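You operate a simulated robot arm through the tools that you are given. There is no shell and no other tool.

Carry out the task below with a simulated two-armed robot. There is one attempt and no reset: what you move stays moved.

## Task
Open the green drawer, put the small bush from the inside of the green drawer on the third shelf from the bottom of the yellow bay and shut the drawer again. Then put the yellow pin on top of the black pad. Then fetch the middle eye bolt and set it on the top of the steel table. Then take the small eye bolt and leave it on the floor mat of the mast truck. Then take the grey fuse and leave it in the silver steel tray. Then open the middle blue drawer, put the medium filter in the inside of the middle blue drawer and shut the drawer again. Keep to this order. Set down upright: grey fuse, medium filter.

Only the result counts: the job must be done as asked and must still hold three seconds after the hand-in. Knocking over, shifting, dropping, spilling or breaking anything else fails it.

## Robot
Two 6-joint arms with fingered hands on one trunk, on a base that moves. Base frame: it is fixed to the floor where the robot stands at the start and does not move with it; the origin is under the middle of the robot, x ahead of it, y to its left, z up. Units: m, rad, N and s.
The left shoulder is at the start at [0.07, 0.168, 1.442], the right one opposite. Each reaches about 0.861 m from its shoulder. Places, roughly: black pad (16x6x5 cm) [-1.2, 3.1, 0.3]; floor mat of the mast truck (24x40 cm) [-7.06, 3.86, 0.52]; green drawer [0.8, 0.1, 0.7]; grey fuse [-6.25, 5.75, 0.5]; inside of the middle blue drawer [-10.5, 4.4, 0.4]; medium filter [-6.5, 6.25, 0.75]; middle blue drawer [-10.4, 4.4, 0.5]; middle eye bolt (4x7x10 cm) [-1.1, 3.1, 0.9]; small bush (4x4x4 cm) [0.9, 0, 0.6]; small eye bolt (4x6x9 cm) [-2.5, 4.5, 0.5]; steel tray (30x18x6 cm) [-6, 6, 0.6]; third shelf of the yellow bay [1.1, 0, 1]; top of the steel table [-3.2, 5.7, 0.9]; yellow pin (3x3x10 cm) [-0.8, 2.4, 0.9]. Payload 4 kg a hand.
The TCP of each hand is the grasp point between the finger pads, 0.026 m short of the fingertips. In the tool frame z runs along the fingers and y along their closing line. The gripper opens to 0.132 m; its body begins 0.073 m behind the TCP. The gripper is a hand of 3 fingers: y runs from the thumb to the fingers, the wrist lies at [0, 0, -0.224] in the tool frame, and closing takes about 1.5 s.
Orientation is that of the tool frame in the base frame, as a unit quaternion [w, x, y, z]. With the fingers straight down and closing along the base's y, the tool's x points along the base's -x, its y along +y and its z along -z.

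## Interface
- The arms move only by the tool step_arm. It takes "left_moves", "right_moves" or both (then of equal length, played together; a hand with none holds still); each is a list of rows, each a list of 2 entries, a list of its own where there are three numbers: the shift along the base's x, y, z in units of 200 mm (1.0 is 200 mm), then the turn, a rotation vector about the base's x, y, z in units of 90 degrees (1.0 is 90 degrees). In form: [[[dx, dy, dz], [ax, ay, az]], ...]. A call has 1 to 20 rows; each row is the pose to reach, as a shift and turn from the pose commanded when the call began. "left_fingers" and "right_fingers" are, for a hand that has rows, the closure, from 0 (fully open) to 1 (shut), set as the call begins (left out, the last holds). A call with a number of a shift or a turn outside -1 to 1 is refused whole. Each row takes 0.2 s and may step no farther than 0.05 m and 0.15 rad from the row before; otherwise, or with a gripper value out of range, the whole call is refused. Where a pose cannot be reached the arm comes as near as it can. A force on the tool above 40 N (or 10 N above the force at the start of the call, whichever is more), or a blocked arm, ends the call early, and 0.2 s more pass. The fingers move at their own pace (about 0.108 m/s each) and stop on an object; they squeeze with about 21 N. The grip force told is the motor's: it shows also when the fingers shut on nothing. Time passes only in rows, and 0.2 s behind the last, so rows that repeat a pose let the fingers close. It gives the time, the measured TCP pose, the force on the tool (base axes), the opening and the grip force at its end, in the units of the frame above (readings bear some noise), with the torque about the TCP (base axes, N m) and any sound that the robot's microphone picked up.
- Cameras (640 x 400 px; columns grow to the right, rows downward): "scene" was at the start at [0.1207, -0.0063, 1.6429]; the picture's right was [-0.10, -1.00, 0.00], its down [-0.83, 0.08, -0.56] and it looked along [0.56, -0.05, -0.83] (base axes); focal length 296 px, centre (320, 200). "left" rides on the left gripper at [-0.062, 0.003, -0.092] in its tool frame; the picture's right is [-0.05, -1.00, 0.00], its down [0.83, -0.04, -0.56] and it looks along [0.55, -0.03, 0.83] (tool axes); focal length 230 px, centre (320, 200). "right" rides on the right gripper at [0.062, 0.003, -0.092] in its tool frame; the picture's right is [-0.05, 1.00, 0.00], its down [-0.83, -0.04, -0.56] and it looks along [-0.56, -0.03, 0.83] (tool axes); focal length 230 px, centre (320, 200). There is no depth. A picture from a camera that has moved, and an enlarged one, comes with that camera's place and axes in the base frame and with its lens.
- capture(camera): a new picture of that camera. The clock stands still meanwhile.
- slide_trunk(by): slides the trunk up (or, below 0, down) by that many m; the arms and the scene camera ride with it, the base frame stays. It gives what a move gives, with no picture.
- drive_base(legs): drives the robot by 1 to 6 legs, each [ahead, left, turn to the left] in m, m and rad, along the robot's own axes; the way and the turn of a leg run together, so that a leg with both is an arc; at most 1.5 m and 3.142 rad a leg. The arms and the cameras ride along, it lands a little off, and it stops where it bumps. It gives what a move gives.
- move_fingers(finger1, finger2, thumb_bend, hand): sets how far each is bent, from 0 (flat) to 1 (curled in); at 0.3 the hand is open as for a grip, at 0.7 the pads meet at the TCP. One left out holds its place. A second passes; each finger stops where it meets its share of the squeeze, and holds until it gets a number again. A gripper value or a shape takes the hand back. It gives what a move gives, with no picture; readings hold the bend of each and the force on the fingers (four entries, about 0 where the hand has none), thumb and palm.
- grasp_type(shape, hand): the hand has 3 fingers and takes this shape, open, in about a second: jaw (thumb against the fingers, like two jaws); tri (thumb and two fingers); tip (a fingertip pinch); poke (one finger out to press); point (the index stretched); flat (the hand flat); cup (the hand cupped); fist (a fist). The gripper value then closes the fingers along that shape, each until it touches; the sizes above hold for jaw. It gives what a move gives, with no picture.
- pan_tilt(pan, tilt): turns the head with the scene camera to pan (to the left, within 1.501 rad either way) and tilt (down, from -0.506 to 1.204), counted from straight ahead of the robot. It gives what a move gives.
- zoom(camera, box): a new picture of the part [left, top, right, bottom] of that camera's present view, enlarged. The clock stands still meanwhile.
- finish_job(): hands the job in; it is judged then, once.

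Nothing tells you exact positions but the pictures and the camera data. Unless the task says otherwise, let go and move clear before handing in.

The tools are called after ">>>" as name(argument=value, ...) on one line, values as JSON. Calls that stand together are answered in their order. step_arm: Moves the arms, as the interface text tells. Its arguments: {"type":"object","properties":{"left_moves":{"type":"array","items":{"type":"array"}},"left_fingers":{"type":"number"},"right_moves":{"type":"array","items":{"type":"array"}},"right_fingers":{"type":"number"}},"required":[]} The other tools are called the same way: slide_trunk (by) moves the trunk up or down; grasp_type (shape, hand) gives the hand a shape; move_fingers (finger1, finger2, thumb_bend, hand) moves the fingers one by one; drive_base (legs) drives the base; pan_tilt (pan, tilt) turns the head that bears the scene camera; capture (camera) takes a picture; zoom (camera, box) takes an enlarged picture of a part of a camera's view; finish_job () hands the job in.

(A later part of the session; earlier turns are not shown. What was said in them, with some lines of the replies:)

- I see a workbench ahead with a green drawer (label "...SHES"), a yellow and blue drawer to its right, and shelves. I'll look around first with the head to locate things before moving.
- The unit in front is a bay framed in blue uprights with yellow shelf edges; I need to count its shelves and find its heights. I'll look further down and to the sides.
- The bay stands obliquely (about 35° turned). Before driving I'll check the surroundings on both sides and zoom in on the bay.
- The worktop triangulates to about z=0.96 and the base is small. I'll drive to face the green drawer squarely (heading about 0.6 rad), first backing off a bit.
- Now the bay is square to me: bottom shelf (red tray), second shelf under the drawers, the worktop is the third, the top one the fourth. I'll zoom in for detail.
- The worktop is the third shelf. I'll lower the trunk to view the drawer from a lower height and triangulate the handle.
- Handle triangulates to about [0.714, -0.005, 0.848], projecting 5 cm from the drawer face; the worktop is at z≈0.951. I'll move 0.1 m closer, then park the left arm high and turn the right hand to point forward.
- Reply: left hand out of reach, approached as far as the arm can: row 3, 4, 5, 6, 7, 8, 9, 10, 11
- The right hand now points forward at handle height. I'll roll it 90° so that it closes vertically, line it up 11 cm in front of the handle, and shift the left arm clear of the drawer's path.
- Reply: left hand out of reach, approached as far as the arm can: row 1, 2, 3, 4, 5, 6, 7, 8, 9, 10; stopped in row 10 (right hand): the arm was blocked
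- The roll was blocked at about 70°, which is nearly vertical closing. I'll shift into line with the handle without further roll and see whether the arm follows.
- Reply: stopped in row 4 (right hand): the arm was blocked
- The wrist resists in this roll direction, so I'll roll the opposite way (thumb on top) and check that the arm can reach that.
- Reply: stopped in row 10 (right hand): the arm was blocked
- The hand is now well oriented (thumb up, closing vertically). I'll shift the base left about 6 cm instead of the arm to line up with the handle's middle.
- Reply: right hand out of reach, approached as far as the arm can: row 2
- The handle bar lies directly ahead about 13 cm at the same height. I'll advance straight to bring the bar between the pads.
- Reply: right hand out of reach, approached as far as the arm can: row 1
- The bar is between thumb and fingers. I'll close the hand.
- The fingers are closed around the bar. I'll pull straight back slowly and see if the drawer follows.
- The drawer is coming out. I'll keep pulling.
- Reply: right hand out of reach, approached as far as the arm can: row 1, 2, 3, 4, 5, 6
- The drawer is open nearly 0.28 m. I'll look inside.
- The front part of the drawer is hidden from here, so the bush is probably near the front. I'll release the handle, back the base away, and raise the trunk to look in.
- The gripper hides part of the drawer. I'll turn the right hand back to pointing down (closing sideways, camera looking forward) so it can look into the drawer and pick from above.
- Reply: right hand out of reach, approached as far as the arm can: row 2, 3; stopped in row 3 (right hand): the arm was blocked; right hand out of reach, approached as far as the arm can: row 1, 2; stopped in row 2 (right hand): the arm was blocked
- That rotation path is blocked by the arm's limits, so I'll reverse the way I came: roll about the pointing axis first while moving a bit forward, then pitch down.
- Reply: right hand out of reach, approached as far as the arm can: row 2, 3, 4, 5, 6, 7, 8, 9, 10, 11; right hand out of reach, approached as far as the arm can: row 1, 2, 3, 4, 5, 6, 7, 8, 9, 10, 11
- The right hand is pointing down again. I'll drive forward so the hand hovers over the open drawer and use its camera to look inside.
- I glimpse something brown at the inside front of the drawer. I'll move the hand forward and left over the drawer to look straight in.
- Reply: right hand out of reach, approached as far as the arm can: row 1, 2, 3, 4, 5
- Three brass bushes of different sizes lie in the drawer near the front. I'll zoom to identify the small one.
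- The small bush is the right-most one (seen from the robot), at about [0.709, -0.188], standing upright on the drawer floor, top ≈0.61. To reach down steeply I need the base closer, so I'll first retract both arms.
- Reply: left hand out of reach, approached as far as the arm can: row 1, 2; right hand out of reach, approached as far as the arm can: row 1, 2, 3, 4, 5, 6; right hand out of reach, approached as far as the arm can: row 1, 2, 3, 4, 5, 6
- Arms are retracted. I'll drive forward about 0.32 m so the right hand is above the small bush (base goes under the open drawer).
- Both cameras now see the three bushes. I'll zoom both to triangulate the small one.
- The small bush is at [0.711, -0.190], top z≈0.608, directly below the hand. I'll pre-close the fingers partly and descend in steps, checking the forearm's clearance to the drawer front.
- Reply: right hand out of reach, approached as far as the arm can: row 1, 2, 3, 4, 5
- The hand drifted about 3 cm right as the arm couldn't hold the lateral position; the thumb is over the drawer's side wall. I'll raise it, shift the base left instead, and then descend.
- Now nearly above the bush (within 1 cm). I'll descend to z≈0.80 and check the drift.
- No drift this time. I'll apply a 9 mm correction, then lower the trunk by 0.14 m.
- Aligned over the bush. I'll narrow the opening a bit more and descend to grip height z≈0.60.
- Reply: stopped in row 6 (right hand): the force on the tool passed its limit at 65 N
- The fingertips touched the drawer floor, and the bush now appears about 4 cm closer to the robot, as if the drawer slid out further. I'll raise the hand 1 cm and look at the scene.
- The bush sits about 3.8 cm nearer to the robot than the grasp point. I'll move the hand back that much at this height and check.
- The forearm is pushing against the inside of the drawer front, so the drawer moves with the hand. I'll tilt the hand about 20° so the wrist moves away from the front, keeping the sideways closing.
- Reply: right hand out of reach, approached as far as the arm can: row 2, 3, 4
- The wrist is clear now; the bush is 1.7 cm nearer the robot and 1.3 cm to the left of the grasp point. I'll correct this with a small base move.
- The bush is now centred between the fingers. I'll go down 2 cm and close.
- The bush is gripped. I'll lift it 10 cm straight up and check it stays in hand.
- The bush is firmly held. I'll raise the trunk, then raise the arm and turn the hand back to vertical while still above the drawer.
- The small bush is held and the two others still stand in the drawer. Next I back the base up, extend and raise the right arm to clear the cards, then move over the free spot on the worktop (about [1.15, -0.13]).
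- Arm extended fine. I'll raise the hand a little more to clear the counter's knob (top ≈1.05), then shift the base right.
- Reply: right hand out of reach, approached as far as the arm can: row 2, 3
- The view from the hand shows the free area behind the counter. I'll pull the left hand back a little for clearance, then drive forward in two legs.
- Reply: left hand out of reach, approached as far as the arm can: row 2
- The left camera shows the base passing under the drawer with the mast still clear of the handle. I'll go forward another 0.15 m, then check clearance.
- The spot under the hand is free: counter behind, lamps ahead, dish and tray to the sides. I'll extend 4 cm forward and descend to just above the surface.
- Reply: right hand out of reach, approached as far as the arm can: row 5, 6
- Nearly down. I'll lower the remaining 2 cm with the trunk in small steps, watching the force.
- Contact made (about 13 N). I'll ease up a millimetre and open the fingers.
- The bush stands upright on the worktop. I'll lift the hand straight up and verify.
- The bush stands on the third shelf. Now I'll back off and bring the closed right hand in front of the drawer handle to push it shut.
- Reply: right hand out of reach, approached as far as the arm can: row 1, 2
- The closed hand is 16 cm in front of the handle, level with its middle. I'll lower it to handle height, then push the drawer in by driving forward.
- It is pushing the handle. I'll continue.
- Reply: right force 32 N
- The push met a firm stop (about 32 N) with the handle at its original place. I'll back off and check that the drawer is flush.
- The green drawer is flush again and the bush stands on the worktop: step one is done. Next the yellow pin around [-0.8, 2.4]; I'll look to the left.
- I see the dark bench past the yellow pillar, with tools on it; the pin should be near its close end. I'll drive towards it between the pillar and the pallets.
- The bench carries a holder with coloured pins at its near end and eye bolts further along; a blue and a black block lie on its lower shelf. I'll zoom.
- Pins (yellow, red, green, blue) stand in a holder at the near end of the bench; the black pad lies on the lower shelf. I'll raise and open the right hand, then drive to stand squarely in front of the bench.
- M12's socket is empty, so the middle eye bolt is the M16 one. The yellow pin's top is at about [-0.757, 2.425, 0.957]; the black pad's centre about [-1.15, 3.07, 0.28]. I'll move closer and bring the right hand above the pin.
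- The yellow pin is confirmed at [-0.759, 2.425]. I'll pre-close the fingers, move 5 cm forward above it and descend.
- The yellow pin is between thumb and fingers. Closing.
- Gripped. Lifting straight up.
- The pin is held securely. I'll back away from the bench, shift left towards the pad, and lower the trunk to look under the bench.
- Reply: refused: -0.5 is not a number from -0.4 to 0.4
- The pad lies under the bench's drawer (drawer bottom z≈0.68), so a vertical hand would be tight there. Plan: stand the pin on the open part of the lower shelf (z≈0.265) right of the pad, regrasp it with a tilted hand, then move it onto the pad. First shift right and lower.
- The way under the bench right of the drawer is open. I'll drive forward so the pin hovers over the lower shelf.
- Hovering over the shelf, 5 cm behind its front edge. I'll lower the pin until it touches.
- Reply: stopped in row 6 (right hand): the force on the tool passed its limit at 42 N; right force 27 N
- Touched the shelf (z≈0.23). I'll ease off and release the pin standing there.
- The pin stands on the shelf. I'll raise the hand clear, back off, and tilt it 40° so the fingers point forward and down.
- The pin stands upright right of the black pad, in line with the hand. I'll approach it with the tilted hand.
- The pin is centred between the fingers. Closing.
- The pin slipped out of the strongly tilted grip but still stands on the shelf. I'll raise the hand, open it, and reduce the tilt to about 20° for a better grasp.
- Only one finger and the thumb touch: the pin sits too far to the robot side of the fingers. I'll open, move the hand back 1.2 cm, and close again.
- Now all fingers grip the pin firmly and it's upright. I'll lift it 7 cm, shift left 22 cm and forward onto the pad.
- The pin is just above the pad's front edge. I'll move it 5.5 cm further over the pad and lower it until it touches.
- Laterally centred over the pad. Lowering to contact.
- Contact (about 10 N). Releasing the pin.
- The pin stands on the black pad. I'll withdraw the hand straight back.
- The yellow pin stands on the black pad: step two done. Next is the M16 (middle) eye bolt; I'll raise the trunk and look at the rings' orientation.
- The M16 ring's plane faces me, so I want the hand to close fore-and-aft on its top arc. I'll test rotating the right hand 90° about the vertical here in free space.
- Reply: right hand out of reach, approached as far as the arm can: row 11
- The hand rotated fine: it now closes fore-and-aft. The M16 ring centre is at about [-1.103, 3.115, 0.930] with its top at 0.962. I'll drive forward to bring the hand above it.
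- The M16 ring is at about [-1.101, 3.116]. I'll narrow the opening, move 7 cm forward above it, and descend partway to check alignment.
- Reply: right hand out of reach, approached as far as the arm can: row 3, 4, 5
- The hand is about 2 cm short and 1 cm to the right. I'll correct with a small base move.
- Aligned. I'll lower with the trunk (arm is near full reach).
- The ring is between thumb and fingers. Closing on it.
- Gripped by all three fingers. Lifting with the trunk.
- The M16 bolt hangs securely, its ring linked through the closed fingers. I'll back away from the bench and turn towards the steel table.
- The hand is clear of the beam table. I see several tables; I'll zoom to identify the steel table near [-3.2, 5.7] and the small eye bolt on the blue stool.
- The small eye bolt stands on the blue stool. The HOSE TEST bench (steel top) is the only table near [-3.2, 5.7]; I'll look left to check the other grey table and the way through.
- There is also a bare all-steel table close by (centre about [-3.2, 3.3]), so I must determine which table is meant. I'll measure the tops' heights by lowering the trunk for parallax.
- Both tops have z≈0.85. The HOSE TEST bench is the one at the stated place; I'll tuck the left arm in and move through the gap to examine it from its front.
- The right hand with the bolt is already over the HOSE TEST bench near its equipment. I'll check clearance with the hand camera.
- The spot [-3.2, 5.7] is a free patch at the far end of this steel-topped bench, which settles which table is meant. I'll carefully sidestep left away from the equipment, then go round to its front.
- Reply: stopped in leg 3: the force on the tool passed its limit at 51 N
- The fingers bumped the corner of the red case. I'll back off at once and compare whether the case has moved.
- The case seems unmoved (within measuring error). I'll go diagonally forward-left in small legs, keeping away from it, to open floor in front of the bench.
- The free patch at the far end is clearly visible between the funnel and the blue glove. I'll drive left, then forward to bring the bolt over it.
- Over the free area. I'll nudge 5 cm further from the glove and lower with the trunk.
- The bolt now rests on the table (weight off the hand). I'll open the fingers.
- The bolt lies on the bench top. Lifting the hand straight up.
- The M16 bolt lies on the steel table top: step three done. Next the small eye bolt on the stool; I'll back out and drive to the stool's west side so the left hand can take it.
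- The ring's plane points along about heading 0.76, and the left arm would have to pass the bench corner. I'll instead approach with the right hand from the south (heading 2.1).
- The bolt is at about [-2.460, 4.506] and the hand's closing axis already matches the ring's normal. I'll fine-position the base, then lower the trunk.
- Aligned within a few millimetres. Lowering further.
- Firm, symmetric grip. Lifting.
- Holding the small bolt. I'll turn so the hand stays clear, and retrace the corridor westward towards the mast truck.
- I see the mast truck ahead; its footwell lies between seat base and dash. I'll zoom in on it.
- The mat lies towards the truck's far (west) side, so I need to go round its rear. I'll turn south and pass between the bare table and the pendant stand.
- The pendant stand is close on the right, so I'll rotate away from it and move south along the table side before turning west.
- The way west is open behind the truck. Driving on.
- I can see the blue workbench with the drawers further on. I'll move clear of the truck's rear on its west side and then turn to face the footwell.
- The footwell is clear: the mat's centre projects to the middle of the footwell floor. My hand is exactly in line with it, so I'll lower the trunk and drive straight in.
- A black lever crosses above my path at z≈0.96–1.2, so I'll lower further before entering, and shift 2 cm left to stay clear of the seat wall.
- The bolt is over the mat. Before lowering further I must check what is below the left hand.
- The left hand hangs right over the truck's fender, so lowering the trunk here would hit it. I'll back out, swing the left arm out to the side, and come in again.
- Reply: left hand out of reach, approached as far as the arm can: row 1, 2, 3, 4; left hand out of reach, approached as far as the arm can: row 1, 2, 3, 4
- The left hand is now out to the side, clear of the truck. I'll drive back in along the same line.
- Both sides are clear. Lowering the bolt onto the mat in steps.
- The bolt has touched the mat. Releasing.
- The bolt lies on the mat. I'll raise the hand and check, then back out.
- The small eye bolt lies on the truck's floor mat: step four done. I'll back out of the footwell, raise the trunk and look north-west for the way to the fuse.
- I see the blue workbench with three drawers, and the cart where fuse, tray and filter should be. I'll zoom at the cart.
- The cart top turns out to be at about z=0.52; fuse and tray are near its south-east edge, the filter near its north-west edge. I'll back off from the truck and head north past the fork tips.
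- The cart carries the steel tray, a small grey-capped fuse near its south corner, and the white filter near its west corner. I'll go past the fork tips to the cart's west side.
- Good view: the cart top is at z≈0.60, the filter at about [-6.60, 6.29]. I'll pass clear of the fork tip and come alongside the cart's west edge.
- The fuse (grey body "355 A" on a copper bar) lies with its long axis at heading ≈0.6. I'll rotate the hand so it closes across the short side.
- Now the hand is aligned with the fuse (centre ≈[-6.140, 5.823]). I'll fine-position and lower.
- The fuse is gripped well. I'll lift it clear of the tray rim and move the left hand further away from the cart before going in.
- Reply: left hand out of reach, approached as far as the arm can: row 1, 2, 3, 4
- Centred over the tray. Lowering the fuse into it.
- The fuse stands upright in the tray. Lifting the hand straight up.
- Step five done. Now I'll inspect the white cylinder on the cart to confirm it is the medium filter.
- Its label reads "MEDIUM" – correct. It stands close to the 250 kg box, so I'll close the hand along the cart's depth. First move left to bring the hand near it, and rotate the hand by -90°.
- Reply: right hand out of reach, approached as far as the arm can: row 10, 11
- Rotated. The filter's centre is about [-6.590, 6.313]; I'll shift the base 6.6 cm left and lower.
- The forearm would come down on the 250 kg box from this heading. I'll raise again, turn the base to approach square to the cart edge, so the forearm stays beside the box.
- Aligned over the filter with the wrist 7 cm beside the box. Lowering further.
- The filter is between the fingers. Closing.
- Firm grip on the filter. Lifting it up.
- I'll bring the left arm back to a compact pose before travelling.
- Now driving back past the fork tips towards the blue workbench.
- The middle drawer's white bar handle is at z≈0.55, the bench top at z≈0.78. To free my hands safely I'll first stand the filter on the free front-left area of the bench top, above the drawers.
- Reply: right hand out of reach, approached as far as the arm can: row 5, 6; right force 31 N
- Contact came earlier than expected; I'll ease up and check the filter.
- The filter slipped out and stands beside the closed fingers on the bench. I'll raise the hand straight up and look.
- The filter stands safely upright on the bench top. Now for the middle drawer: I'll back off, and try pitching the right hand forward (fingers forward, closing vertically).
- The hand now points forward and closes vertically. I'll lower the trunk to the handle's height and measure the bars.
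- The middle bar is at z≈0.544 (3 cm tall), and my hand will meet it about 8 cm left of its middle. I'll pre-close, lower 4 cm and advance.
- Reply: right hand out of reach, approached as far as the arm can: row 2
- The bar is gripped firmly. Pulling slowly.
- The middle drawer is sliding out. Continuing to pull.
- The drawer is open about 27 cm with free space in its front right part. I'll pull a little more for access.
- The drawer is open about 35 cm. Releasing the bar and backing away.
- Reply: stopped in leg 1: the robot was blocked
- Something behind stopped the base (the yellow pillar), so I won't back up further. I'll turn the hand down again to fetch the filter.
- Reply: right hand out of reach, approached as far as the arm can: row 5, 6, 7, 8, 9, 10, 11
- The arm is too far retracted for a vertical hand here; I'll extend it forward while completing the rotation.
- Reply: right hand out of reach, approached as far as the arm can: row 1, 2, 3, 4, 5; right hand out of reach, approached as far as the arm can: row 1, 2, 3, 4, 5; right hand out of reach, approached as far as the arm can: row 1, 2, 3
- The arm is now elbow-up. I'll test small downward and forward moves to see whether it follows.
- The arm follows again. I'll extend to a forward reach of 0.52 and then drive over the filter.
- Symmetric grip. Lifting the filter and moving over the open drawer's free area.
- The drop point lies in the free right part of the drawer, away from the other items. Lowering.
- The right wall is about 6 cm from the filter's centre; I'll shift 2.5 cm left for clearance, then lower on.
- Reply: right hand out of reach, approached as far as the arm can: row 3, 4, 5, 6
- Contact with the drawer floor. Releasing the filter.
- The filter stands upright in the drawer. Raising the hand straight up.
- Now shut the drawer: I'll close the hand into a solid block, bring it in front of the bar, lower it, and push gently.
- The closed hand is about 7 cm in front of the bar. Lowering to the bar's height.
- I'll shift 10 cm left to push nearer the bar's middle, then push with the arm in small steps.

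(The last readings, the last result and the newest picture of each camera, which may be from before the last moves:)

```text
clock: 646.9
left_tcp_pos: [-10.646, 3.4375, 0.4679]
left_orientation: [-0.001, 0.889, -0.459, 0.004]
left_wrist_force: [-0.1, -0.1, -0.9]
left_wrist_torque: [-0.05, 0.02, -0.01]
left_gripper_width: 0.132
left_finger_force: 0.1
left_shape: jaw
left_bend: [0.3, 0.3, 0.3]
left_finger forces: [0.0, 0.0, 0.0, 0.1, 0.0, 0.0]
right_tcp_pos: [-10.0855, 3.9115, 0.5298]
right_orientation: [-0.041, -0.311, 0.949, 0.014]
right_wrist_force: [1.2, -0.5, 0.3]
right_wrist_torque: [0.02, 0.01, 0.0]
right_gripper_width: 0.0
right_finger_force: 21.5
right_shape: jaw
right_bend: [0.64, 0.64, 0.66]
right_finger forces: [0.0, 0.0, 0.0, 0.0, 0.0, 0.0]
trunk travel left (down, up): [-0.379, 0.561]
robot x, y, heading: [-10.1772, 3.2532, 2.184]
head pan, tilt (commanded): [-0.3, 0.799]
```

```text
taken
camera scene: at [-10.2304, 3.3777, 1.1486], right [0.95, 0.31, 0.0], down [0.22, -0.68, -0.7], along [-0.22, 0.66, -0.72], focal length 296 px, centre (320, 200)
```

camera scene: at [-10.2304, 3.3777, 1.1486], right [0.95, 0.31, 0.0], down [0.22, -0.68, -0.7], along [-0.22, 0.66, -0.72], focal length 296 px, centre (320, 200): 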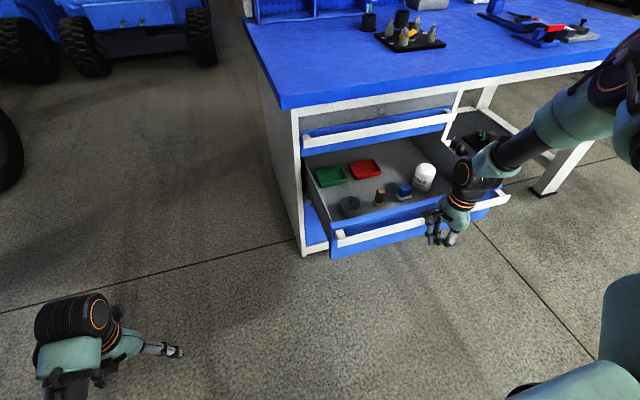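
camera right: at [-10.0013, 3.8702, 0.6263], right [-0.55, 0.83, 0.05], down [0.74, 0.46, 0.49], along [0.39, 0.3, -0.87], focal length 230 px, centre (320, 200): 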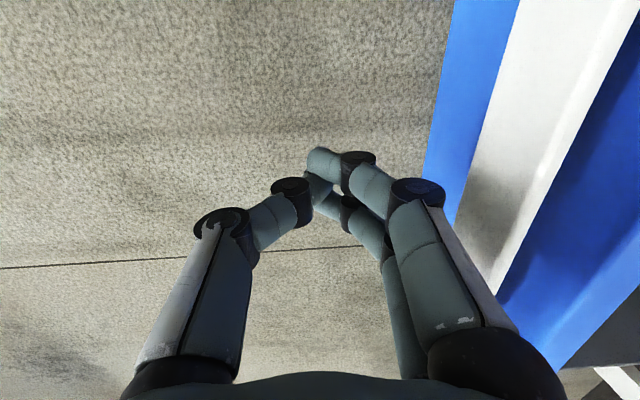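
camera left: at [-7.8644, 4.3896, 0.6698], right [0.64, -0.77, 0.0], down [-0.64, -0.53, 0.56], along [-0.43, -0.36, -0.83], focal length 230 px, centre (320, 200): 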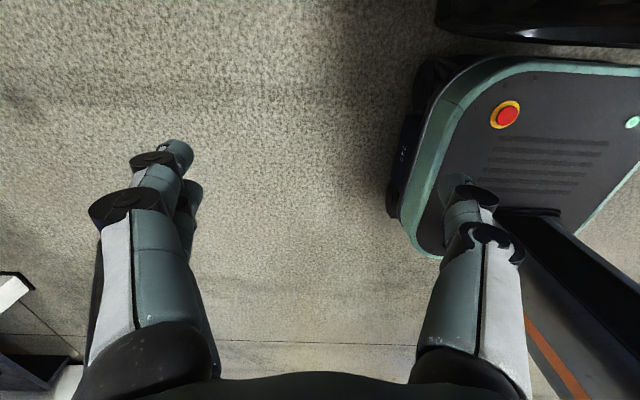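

>>> drive_base(legs=[[0.1, 0, 0]])

>>> capture(camera="scene")

```text
clock: 648.1
left_tcp_pos: [-10.7045, 3.5203, 0.4667]
left_orientation: [-0.001, 0.889, -0.458, 0.004]
left_wrist_force: [-0.5, -0.3, -0.1]
left_wrist_torque: [-0.03, 0.0, 0.0]
left_gripper_width: 0.1318
left_finger_force: 0.0
left_shape: jaw
left_bend: [0.3, 0.3, 0.3]
left_finger forces: [0.0, 0.0, 0.0, 0.0, 0.1, 0.1]
right_tcp_pos: [-10.1447, 3.9959, 0.5291]
right_orientation: [-0.041, -0.311, 0.949, 0.011]
right_wrist_force: [-0.1, -0.5, -0.8]
right_wrist_torque: [-0.02, -0.02, 0.02]
right_gripper_width: 0.0001
right_finger_force: 20.6
right_shape: jaw
right_bend: [0.63, 0.63, 0.66]
right_finger forces: [0.0, 0.1, 0.0, 0.0, 0.0, 0.0]
trunk travel left (down, up): [-0.379, 0.561]
robot x, y, heading: [-10.237, 3.3414, 2.187]
head pan, tilt (commanded): [-0.3, 0.799]
```

```text
taken
camera scene: at [-10.2891, 3.4609, 1.1485], right [0.95, 0.31, 0.0], down [0.22, -0.68, -0.7], along [-0.22, 0.66, -0.72], focal length 296 px, centre (320, 200)
```

scene: 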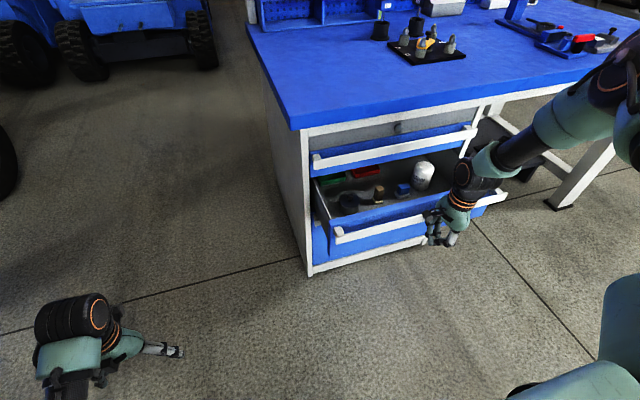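

The drawer is closing and the filter stays upright. Continuing.

>>> drive_base(legs=[[0.1, 0, 0]])

>>> zoom(camera="scene", box=[290, 110, 510, 270])

```text
clock: 649.2
left_tcp_pos: [-10.7618, 3.6012, 0.4671]
left_orientation: [-0.001, 0.888, -0.46, 0.004]
left_wrist_force: [-0.7, 0.0, 0.4]
left_wrist_torque: [-0.01, 0.0, 0.02]
left_gripper_width: 0.1318
left_finger_force: 0.1
left_shape: jaw
left_bend: [0.3, 0.3, 0.3]
left_finger forces: [0.0, 0.0, 0.0, 0.0, 0.0, 0.0]
right_tcp_pos: [-10.201, 4.0771, 0.529]
right_orientation: [-0.042, -0.31, 0.95, 0.012]
right_wrist_force: [0.2, 0.6, -0.3]
right_wrist_torque: [-0.01, -0.01, 0.0]
right_gripper_width: 0.0
right_finger_force: 20.9
right_shape: jaw
right_bend: [0.63, 0.63, 0.66]
right_finger forces: [0.1, 0.0, 0.0, 0.1, 0.0, 0.1]
trunk travel left (down, up): [-0.379, 0.561]
robot x, y, heading: [-10.2934, 3.4272, 2.187]
head pan, tilt (commanded): [-0.3, 0.799]
```

```text
2.50 times, centred on (400, 190) of scene
camera zoom: at [-10.3466, 3.5426, 1.1485], right [0.95, 0.31, 0.0], down [0.22, -0.68, -0.7], along [-0.21, 0.66, -0.72], focal length 740 px, centre (120, 225)
```

zoom: 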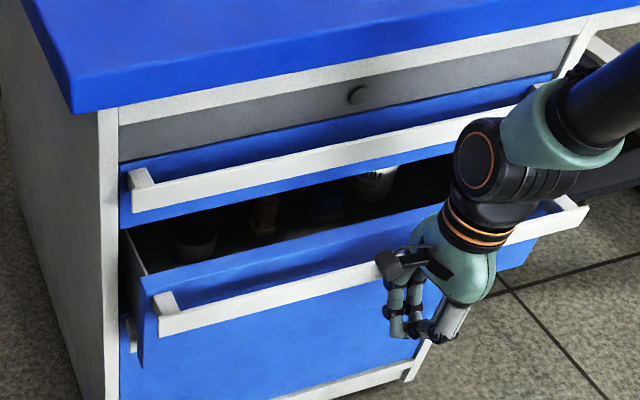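

The palm would meet the top drawer's bar before the middle drawer is shut. I'll back off, tilt the hand 45° so the fingertips lead, and finish the push with them.

>>> drive_base(legs=[[-0.1, 0, 0]])

>>> step_arm(right_moves=[[[0, 0, 0.03], [0.068, 0.048, 0]], [[0, 0, 0.06], [0.136, 0.096, 0]], [[0, 0, 0.1], [0.204, 0.144, 0]], [[0, 0, 0.13], [0.272, 0.192, 0]], [[0, 0, 0.16], [0.34, 0.24, 0]], [[0, 0, 0.2], [0.408, 0.2885, 0]]])

>>> capture(camera="right")

>>> capture(camera="scene")

```text
clock: 650.4
left_tcp_pos: [-10.7026, 3.5177, 0.4674]
left_orientation: [-0.002, 0.889, -0.459, 0.003]
left_wrist_force: [-0.4, 0.1, -0.1]
left_wrist_torque: [0.0, 0.01, 0.0]
left_gripper_width: 0.1319
left_finger_force: 0.1
left_shape: jaw
left_bend: [0.3, 0.3, 0.3]
left_finger forces: [0.0, 0.0, 0.1, 0.0, 0.1, 0.0]
right_tcp_pos: [-10.141, 3.9921, 0.531]
right_orientation: [-0.041, -0.31, 0.95, 0.014]
right_wrist_force: [-0.4, -0.4, -0.1]
right_wrist_torque: [0.02, 0.01, -0.02]
right_gripper_width: 0.0
right_finger_force: 20.5
right_shape: jaw
right_bend: [0.63, 0.63, 0.66]
right_finger forces: [0.1, 0.1, 0.1, 0.1, 0.0, 0.0]
trunk travel left (down, up): [-0.379, 0.561]
robot x, y, heading: [-10.2326, 3.3371, 2.183]
head pan, tilt (commanded): [-0.3, 0.799]
```

```text
clock: 651.8
left_tcp_pos: [-10.7033, 3.5172, 0.4669]
left_orientation: [-0.002, 0.889, -0.458, 0.004]
left_wrist_force: [0.6, 0.8, 0.2]
left_wrist_torque: [0.02, 0.0, 0.0]
left_gripper_width: 0.132
left_finger_force: 0.1
left_shape: jaw
left_bend: [0.3, 0.3, 0.3]
left_finger forces: [0.0, 0.0, 0.0, 0.0, 0.1, 0.1]
right_tcp_pos: [-10.1444, 3.9915, 0.5614]
right_orientation: [-0.134, -0.3, 0.883, 0.334]
right_wrist_force: [-0.5, 0.0, 0.0]
right_wrist_torque: [-0.02, 0.0, 0.02]
right_gripper_width: 0.0002
right_finger_force: 20.5
right_shape: jaw
right_bend: [0.63, 0.63, 0.66]
right_finger forces: [0.1, 0.0, 0.1, 0.1, 0.0, 0.0]
right hand out of reach, approached as far as the arm can: row 6
trunk travel left (down, up): [-0.379, 0.561]
robot x, y, heading: [-10.2333, 3.3396, 2.188]
head pan, tilt (commanded): [-0.3, 0.799]
```

```text
taken
camera right: at [-10.155, 3.9088, 0.635], right [-0.4, 0.63, 0.67], down [0.91, 0.21, 0.35], along [0.08, 0.75, -0.66], focal length 230 px, centre (320, 200)
```

right: 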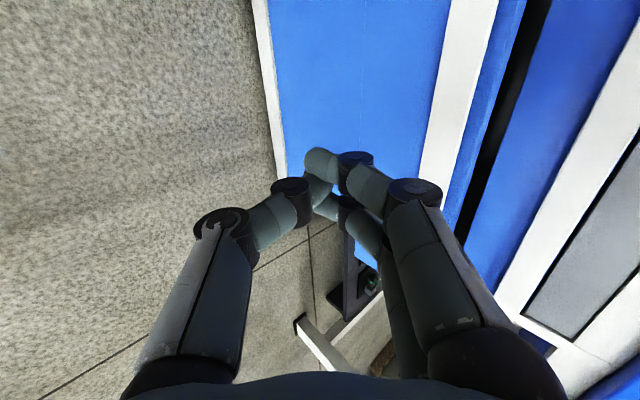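

```text
taken
camera scene: at [-10.2875, 3.4581, 1.1486], right [0.95, 0.31, 0.0], down [0.22, -0.68, -0.7], along [-0.21, 0.66, -0.72], focal length 296 px, centre (320, 200)
```

scene: 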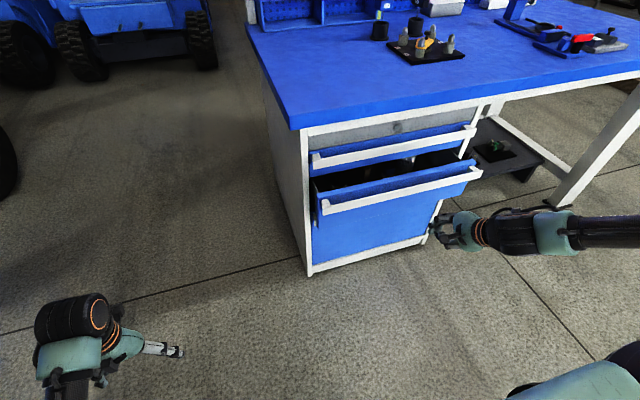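

Hand tilted so the fingertips lead. Driving in to contact, then finishing with small arm steps.

>>> drive_base(legs=[[0.1, 0, 0]])

>>> capture(camera="right")

>>> drive_base(legs=[[0.06, 0, 0]])

>>> capture(camera="right")

>>> capture(camera="scene")

```text
clock: 652.9
left_tcp_pos: [-10.7611, 3.6008, 0.466]
left_orientation: [0.0, 0.888, -0.459, 0.004]
left_wrist_force: [-0.8, -0.3, -0.6]
left_wrist_torque: [0.01, -0.01, -0.02]
left_gripper_width: 0.1318
left_finger_force: 0.1
left_shape: jaw
left_bend: [0.3, 0.3, 0.3]
left_finger forces: [0.1, 0.1, 0.0, 0.0, 0.0, 0.0]
right_tcp_pos: [-10.2021, 4.073, 0.5609]
right_orientation: [-0.133, -0.3, 0.884, 0.334]
right_wrist_force: [0.1, 0.9, -0.3]
right_wrist_torque: [-0.04, 0.01, -0.02]
right_gripper_width: 0.0
right_finger_force: 21.2
right_shape: jaw
right_bend: [0.63, 0.63, 0.66]
right_finger forces: [0.0, 0.0, 0.1, 0.0, 0.1, 0.0]
trunk travel left (down, up): [-0.379, 0.561]
robot x, y, heading: [-10.2911, 3.421, 2.187]
head pan, tilt (commanded): [-0.3, 0.799]
```

```text
taken
camera right: at [-10.2122, 3.9916, 0.6342], right [-0.4, 0.63, 0.67], down [0.91, 0.21, 0.35], along [0.09, 0.75, -0.66], focal length 230 px, centre (320, 200)
```

right: 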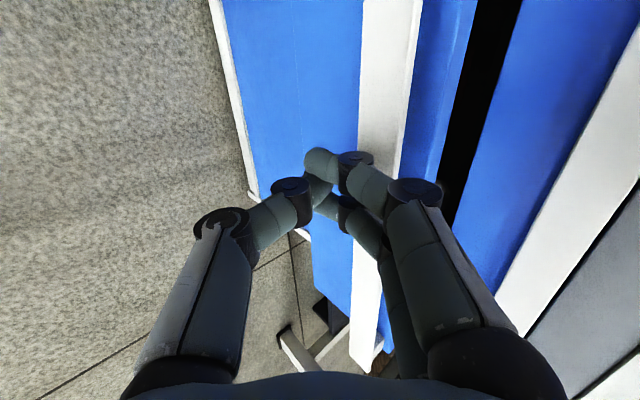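

```text
clock: 653.9
left_tcp_pos: [-10.7963, 3.6488, 0.4676]
left_orientation: [0.0, 0.888, -0.459, 0.005]
left_wrist_force: [1.0, 1.2, 0.3]
left_wrist_torque: [0.0, -0.02, 0.0]
left_gripper_width: 0.1321
left_finger_force: 0.0
left_shape: jaw
left_bend: [0.3, 0.3, 0.3]
left_finger forces: [0.0, 0.0, 0.0, 0.0, 0.1, 0.1]
right_tcp_pos: [-10.2386, 4.1227, 0.5605]
right_orientation: [-0.131, -0.301, 0.884, 0.333]
right_wrist_force: [0.7, -0.7, 0.4]
right_wrist_torque: [0.01, 0.02, -0.04]
right_gripper_width: 0.0003
right_finger_force: 21.4
right_shape: jaw
right_bend: [0.65, 0.66, 0.67]
right_finger forces: [0.1, 0.1, 0.0, 0.0, 0.1, 0.0]
trunk travel left (down, up): [-0.379, 0.561]
robot x, y, heading: [-10.3273, 3.4707, 2.186]
head pan, tilt (commanded): [-0.3, 0.799]
```

```text
taken
camera right: at [-10.2472, 4.0409, 0.6341], right [-0.4, 0.63, 0.67], down [0.91, 0.21, 0.35], along [0.09, 0.75, -0.66], focal length 230 px, centre (320, 200)
```

right: 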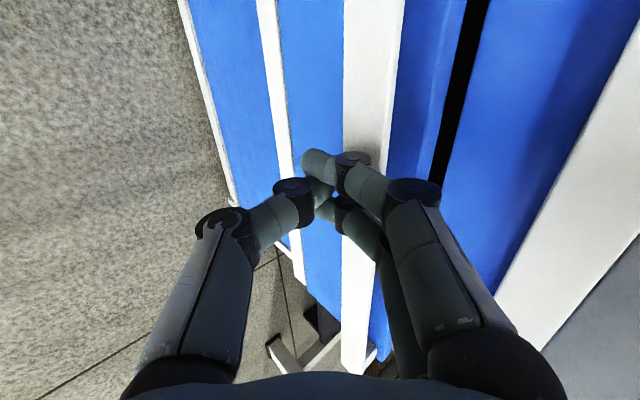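

```text
taken
camera scene: at [-10.3802, 3.5905, 1.1484], right [0.95, 0.31, 0.0], down [0.22, -0.68, -0.7], along [-0.21, 0.66, -0.72], focal length 296 px, centre (320, 200)
```

scene: 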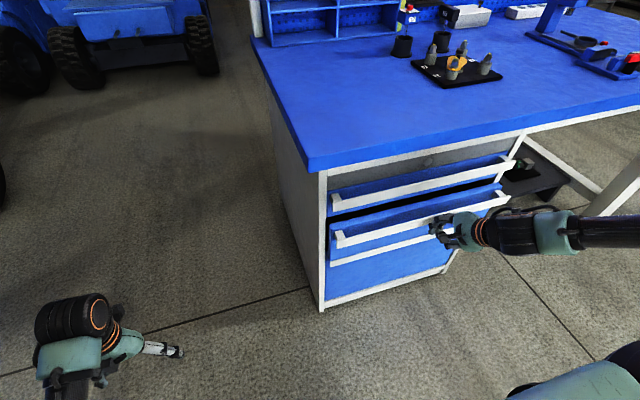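

Nearly shut. Final push with small arm steps.

>>> step_arm(right_moves=[[[-0.023, 0.033, 0], [0, 0, 0]], [[-0.046, 0.065, 0], [0, 0, 0]], [[-0.07, 0.098, 0], [0, 0, 0]], [[-0.093, 0.13, 0], [0, 0, 0]], [[-0.116, 0.163, 0], [0, 0, 0]], [[-0.139, 0.196, 0], [0, 0, 0]], [[-0.162, 0.228, 0], [0, 0, 0]]])

>>> capture(camera="right")

>>> zoom(camera="scene", box=[310, 140, 530, 300])

```text
clock: 655.5
left_tcp_pos: [-10.795, 3.6487, 0.4674]
left_orientation: [-0.001, 0.888, -0.46, 0.004]
left_wrist_force: [0.7, -0.6, -0.3]
left_wrist_torque: [-0.01, 0.0, 0.01]
left_gripper_width: 0.1317
left_finger_force: 0.1
left_shape: jaw
left_bend: [0.3, 0.3, 0.3]
left_finger forces: [0.0, 0.1, 0.1, 0.0, 0.0, 0.0]
right_tcp_pos: [-10.2701, 4.1671, 0.5612]
right_orientation: [-0.132, -0.301, 0.884, 0.333]
right_wrist_force: [0.3, -2.3, 0.2]
right_wrist_torque: [0.0, 0.01, -0.01]
right_gripper_width: 0.0002
right_finger_force: 21.5
right_shape: jaw
right_bend: [0.65, 0.66, 0.67]
right_finger forces: [0.6, 2.1, 0.1, 0.0, 0.0, 0.1]
trunk travel left (down, up): [-0.379, 0.561]
robot x, y, heading: [-10.3232, 3.4718, 2.185]
head pan, tilt (commanded): [-0.3, 0.799]
```

```text
taken
camera right: at [-10.2801, 4.0855, 0.6345], right [-0.4, 0.63, 0.67], down [0.91, 0.21, 0.35], along [0.08, 0.75, -0.66], focal length 230 px, centre (320, 200)
```

right: 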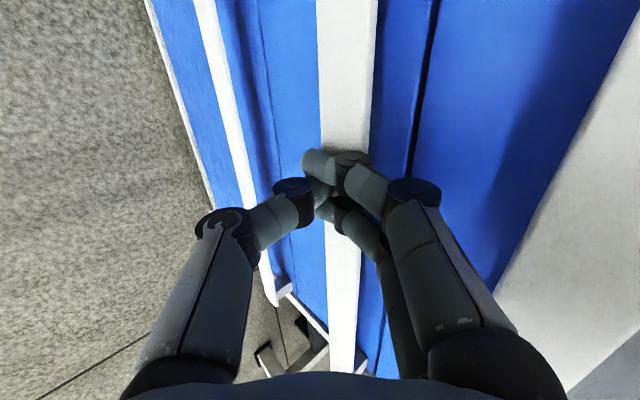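

```text
2.50 times, centred on (420, 220) of scene
camera zoom: at [-10.3793, 3.589, 1.1487], right [0.95, 0.31, 0.0], down [0.22, -0.68, -0.7], along [-0.22, 0.66, -0.72], focal length 740 px, centre (70, 150)
```

zoom: 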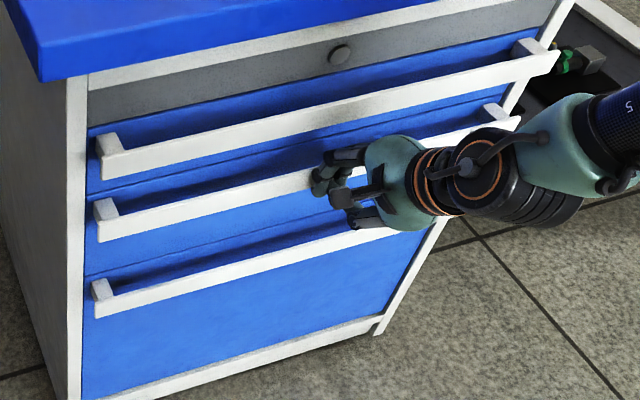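

>>> step_arm(right_moves=[[[-0.015, 0.02, 0], [0, 0, 0]], [[-0.03, 0.041, 0], [0, 0, 0]], [[-0.044, 0.061, 0], [0, 0, 0]], [[-0.058, 0.082, 0], [0, 0, 0]], [[-0.073, 0.102, 0], [0, 0, 0]], [[-0.087, 0.122, 0], [0, 0, 0]]])

>>> zoom(camera="scene", box=[310, 140, 530, 300])

```text
clock: 656.2
left_tcp_pos: [-10.7932, 3.6486, 0.4678]
left_orientation: [-0.002, 0.887, -0.462, 0.004]
left_wrist_force: [0.1, -0.1, 0.4]
left_wrist_torque: [-0.05, -0.04, 0.01]
left_gripper_width: 0.132
left_finger_force: 0.0
left_shape: jaw
left_bend: [0.3, 0.3, 0.3]
left_finger forces: [0.1, 0.0, 0.0, 0.0, 0.0, 0.0]
right_tcp_pos: [-10.2732, 4.171, 0.5579]
right_orientation: [-0.135, -0.298, 0.886, 0.327]
right_wrist_force: [10.7, -15.9, 5.8]
right_wrist_torque: [0.2, 0.14, 0.04]
right_gripper_width: 0.0
right_finger_force: 21.3
right_shape: jaw
right_bend: [0.67, 0.67, 0.67]
right_finger forces: [9.8, 8.8, 0.0, 0.0, 0.1, 0.0]
trunk travel left (down, up): [-0.379, 0.561]
robot x, y, heading: [-10.3267, 3.4686, 2.18]
head pan, tilt (commanded): [-0.3, 0.799]
stopped in row 3 (right hand): the force on the tool passed its limit at 44 N (the readings are from after the stop); the commanded pose is now the measured one
```

```text
2.50 times, centred on (420, 220) of scene
camera zoom: at [-10.3779, 3.5877, 1.1486], right [0.95, 0.31, 0.0], down [0.22, -0.68, -0.7], along [-0.21, 0.66, -0.72], focal length 740 px, centre (70, 150)
```

zoom: 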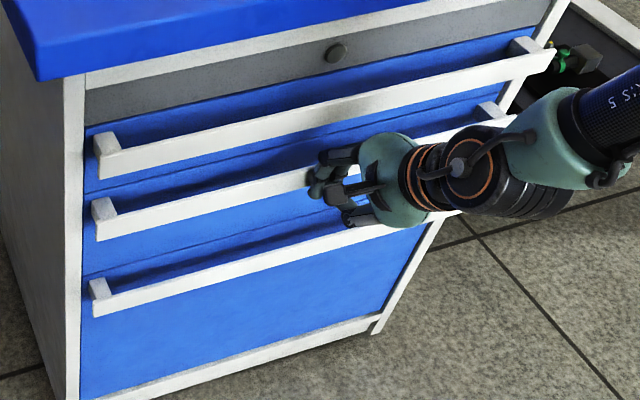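

A firm stop at 44 N: the drawer is shut. I'll withdraw and verify all drawers are flush.

>>> step_arm(right_moves=[[[0.06, -0.085, 0], [0, 0, 0]], [[0.12, -0.17, 0], [0, 0, 0]], [[0.2, -0.28, 0], [0, 0, 0]]])

>>> drive_base(legs=[[-0.2, 0, 0]])

>>> slide_trunk(by=0.35)

>>> pan_tilt(pan=0.0, tilt=0.7)

>>> capture(camera="scene")

>>> zoom(camera="scene", box=[260, 140, 480, 320])

```text
clock: 657.0
left_tcp_pos: [-10.7944, 3.6489, 0.4681]
left_orientation: [0.0, 0.888, -0.459, 0.004]
left_wrist_force: [0.0, 0.7, 0.3]
left_wrist_torque: [0.02, -0.01, 0.02]
left_gripper_width: 0.132
left_finger_force: 0.0
left_shape: jaw
left_bend: [0.3, 0.3, 0.3]
left_finger forces: [0.0, 0.1, 0.2, 0.0, 0.0, 0.1]
right_tcp_pos: [-10.2346, 4.1239, 0.56]
right_orientation: [-0.132, -0.295, 0.886, 0.334]
right_wrist_force: [0.3, 0.5, 0.0]
right_wrist_torque: [-0.01, 0.01, 0.02]
right_gripper_width: 0.0
right_finger_force: 21.5
right_shape: jaw
right_bend: [0.66, 0.67, 0.67]
right_finger forces: [0.0, 0.0, 0.1, 0.0, 0.1, 0.0]
right hand out of reach, approached as far as the arm can: row 3
trunk travel left (down, up): [-0.379, 0.561]
robot x, y, heading: [-10.3249, 3.4717, 2.18]
head pan, tilt (commanded): [-0.3, 0.799]
```

```text
clock: 658.6
left_tcp_pos: [-10.678, 3.4848, 0.4671]
left_orientation: [-0.002, 0.887, -0.462, 0.004]
left_wrist_force: [0.1, 0.7, -0.2]
left_wrist_torque: [0.02, 0.0, -0.01]
left_gripper_width: 0.1318
left_finger_force: 0.1
left_shape: jaw
left_bend: [0.3, 0.3, 0.3]
left_finger forces: [0.1, 0.0, 0.0, 0.0, 0.1, 0.1]
right_tcp_pos: [-10.1171, 3.9573, 0.5609]
right_orientation: [-0.129, -0.297, 0.886, 0.333]
right_wrist_force: [1.3, -0.8, -0.8]
right_wrist_torque: [0.03, -0.03, 0.0]
right_gripper_width: 0.0
right_finger_force: 21.2
right_shape: jaw
right_bend: [0.66, 0.67, 0.67]
right_finger forces: [0.0, 0.0, 0.0, 0.0, 0.0, 0.0]
trunk travel left (down, up): [-0.379, 0.561]
robot x, y, heading: [-10.2101, 3.3055, 2.181]
head pan, tilt (commanded): [-0.3, 0.799]
```

```text
clock: 662.0
left_tcp_pos: [-10.6787, 3.4858, 0.8171]
left_orientation: [-0.001, 0.887, -0.461, 0.004]
left_wrist_force: [-0.1, 0.3, -0.7]
left_wrist_torque: [-0.01, -0.01, 0.0]
left_gripper_width: 0.1319
left_finger_force: 0.0
left_shape: jaw
left_bend: [0.3, 0.3, 0.3]
left_finger forces: [0.0, 0.1, 0.0, 0.1, 0.0, 0.1]
right_tcp_pos: [-10.117, 3.9587, 0.9105]
right_orientation: [-0.13, -0.297, 0.885, 0.334]
right_wrist_force: [-1.2, 0.4, -1.3]
right_wrist_torque: [-0.01, 0.01, 0.01]
right_gripper_width: 0.0001
right_finger_force: 21.1
right_shape: jaw
right_bend: [0.66, 0.67, 0.67]
right_finger forces: [0.0, 0.1, 0.0, 0.0, 0.0, 0.0]
trunk travel left (down, up): [-0.729, 0.211]
robot x, y, heading: [-10.2071, 3.3018, 2.181]
head pan, tilt (commanded): [-0.3, 0.799]
```

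```text
clock: 662.8
left_tcp_pos: [-10.6772, 3.4855, 0.8171]
left_orientation: [-0.001, 0.887, -0.461, 0.003]
left_wrist_force: [0.2, -0.1, 0.1]
left_wrist_torque: [-0.01, -0.02, -0.01]
left_gripper_width: 0.1321
left_finger_force: 0.0
left_shape: jaw
left_bend: [0.3, 0.3, 0.3]
left_finger forces: [0.0, 0.1, 0.0, 0.1, 0.1, 0.0]
right_tcp_pos: [-10.1181, 3.9584, 0.9098]
right_orientation: [-0.13, -0.296, 0.885, 0.334]
right_wrist_force: [-0.1, -0.2, -0.1]
right_wrist_torque: [-0.02, 0.05, 0.05]
right_gripper_width: 0.0
right_finger_force: 20.9
right_shape: jaw
right_bend: [0.66, 0.67, 0.67]
right_finger forces: [0.1, 0.0, 0.0, 0.0, 0.0, 0.1]
trunk travel left (down, up): [-0.729, 0.211]
robot x, y, heading: [-10.2097, 3.3071, 2.185]
head pan, tilt (commanded): [0.0, 0.7]
```

```text
taken
camera scene: at [-10.2866, 3.4163, 1.5068], right [0.82, 0.57, 0.0], down [0.37, -0.53, -0.76], along [-0.44, 0.63, -0.64], focal length 296 px, centre (320, 200)
```

scene: 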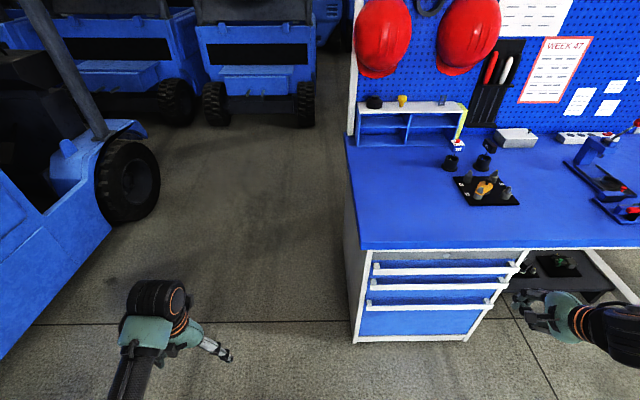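

```text
2.22 times, centred on (370, 230) of scene
camera zoom: at [-10.2866, 3.4163, 1.5068], right [0.82, 0.57, 0.0], down [0.37, -0.53, -0.76], along [-0.44, 0.63, -0.64], focal length 658 px, centre (209, 133)
```

zoom: 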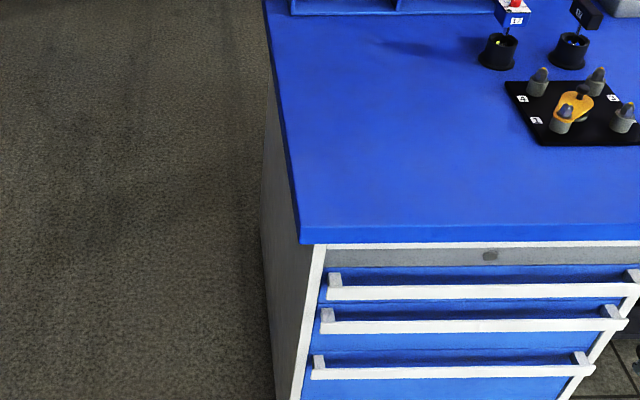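

All three drawers are flush, the filter is inside the middle one, and both hands are empty and clear. All six steps are done in order, so I'm handing in the job.

>>> finish_job()

```text
The job is handed in.
```

I did all six steps in the order you gave and handed the job in. Two points could still count against it: which table was meant as the steel table, and a bump against a red case on that bench.

1. **Small bush:** it stands on the third shelf of the yellow bay, and the green drawer is shut and flush again.
2. **Yellow pin:** it stands upright on the black pad, on the rigging bench's lower shelf.
3. **Middle eye bolt (M16):** it lies on the steel-topped "HOSE TEST" bench. A bare steel table also stands nearby, at about [-3.2, 3.3]. I chose the bench because your coordinates for the steel table fall on its top.
4. **Small eye bolt:** it lies on the floor of the mast truck's footwell, within a few centimetres of the place you gave for the mat.
5. **Grey fuse (355 A):** it stands upright in the steel tray on the cart.
6. **Medium filter:** it is in the middle blue drawer, which is shut to its stop. On the way it slipped from my grip onto the workbench top. It stayed upright, and I picked it up again. I last saw it upright when the drawer was about 10 cm from shut and did not reopen the drawer to check.

While carrying the M16 bolt, the right hand bumped the red case on the "HOSE TEST" bench, and the move stopped at 51 N. The pictures show no clear movement, but they could not reveal a shift under about 2 cm.

Both hands are empty and clear of everything.
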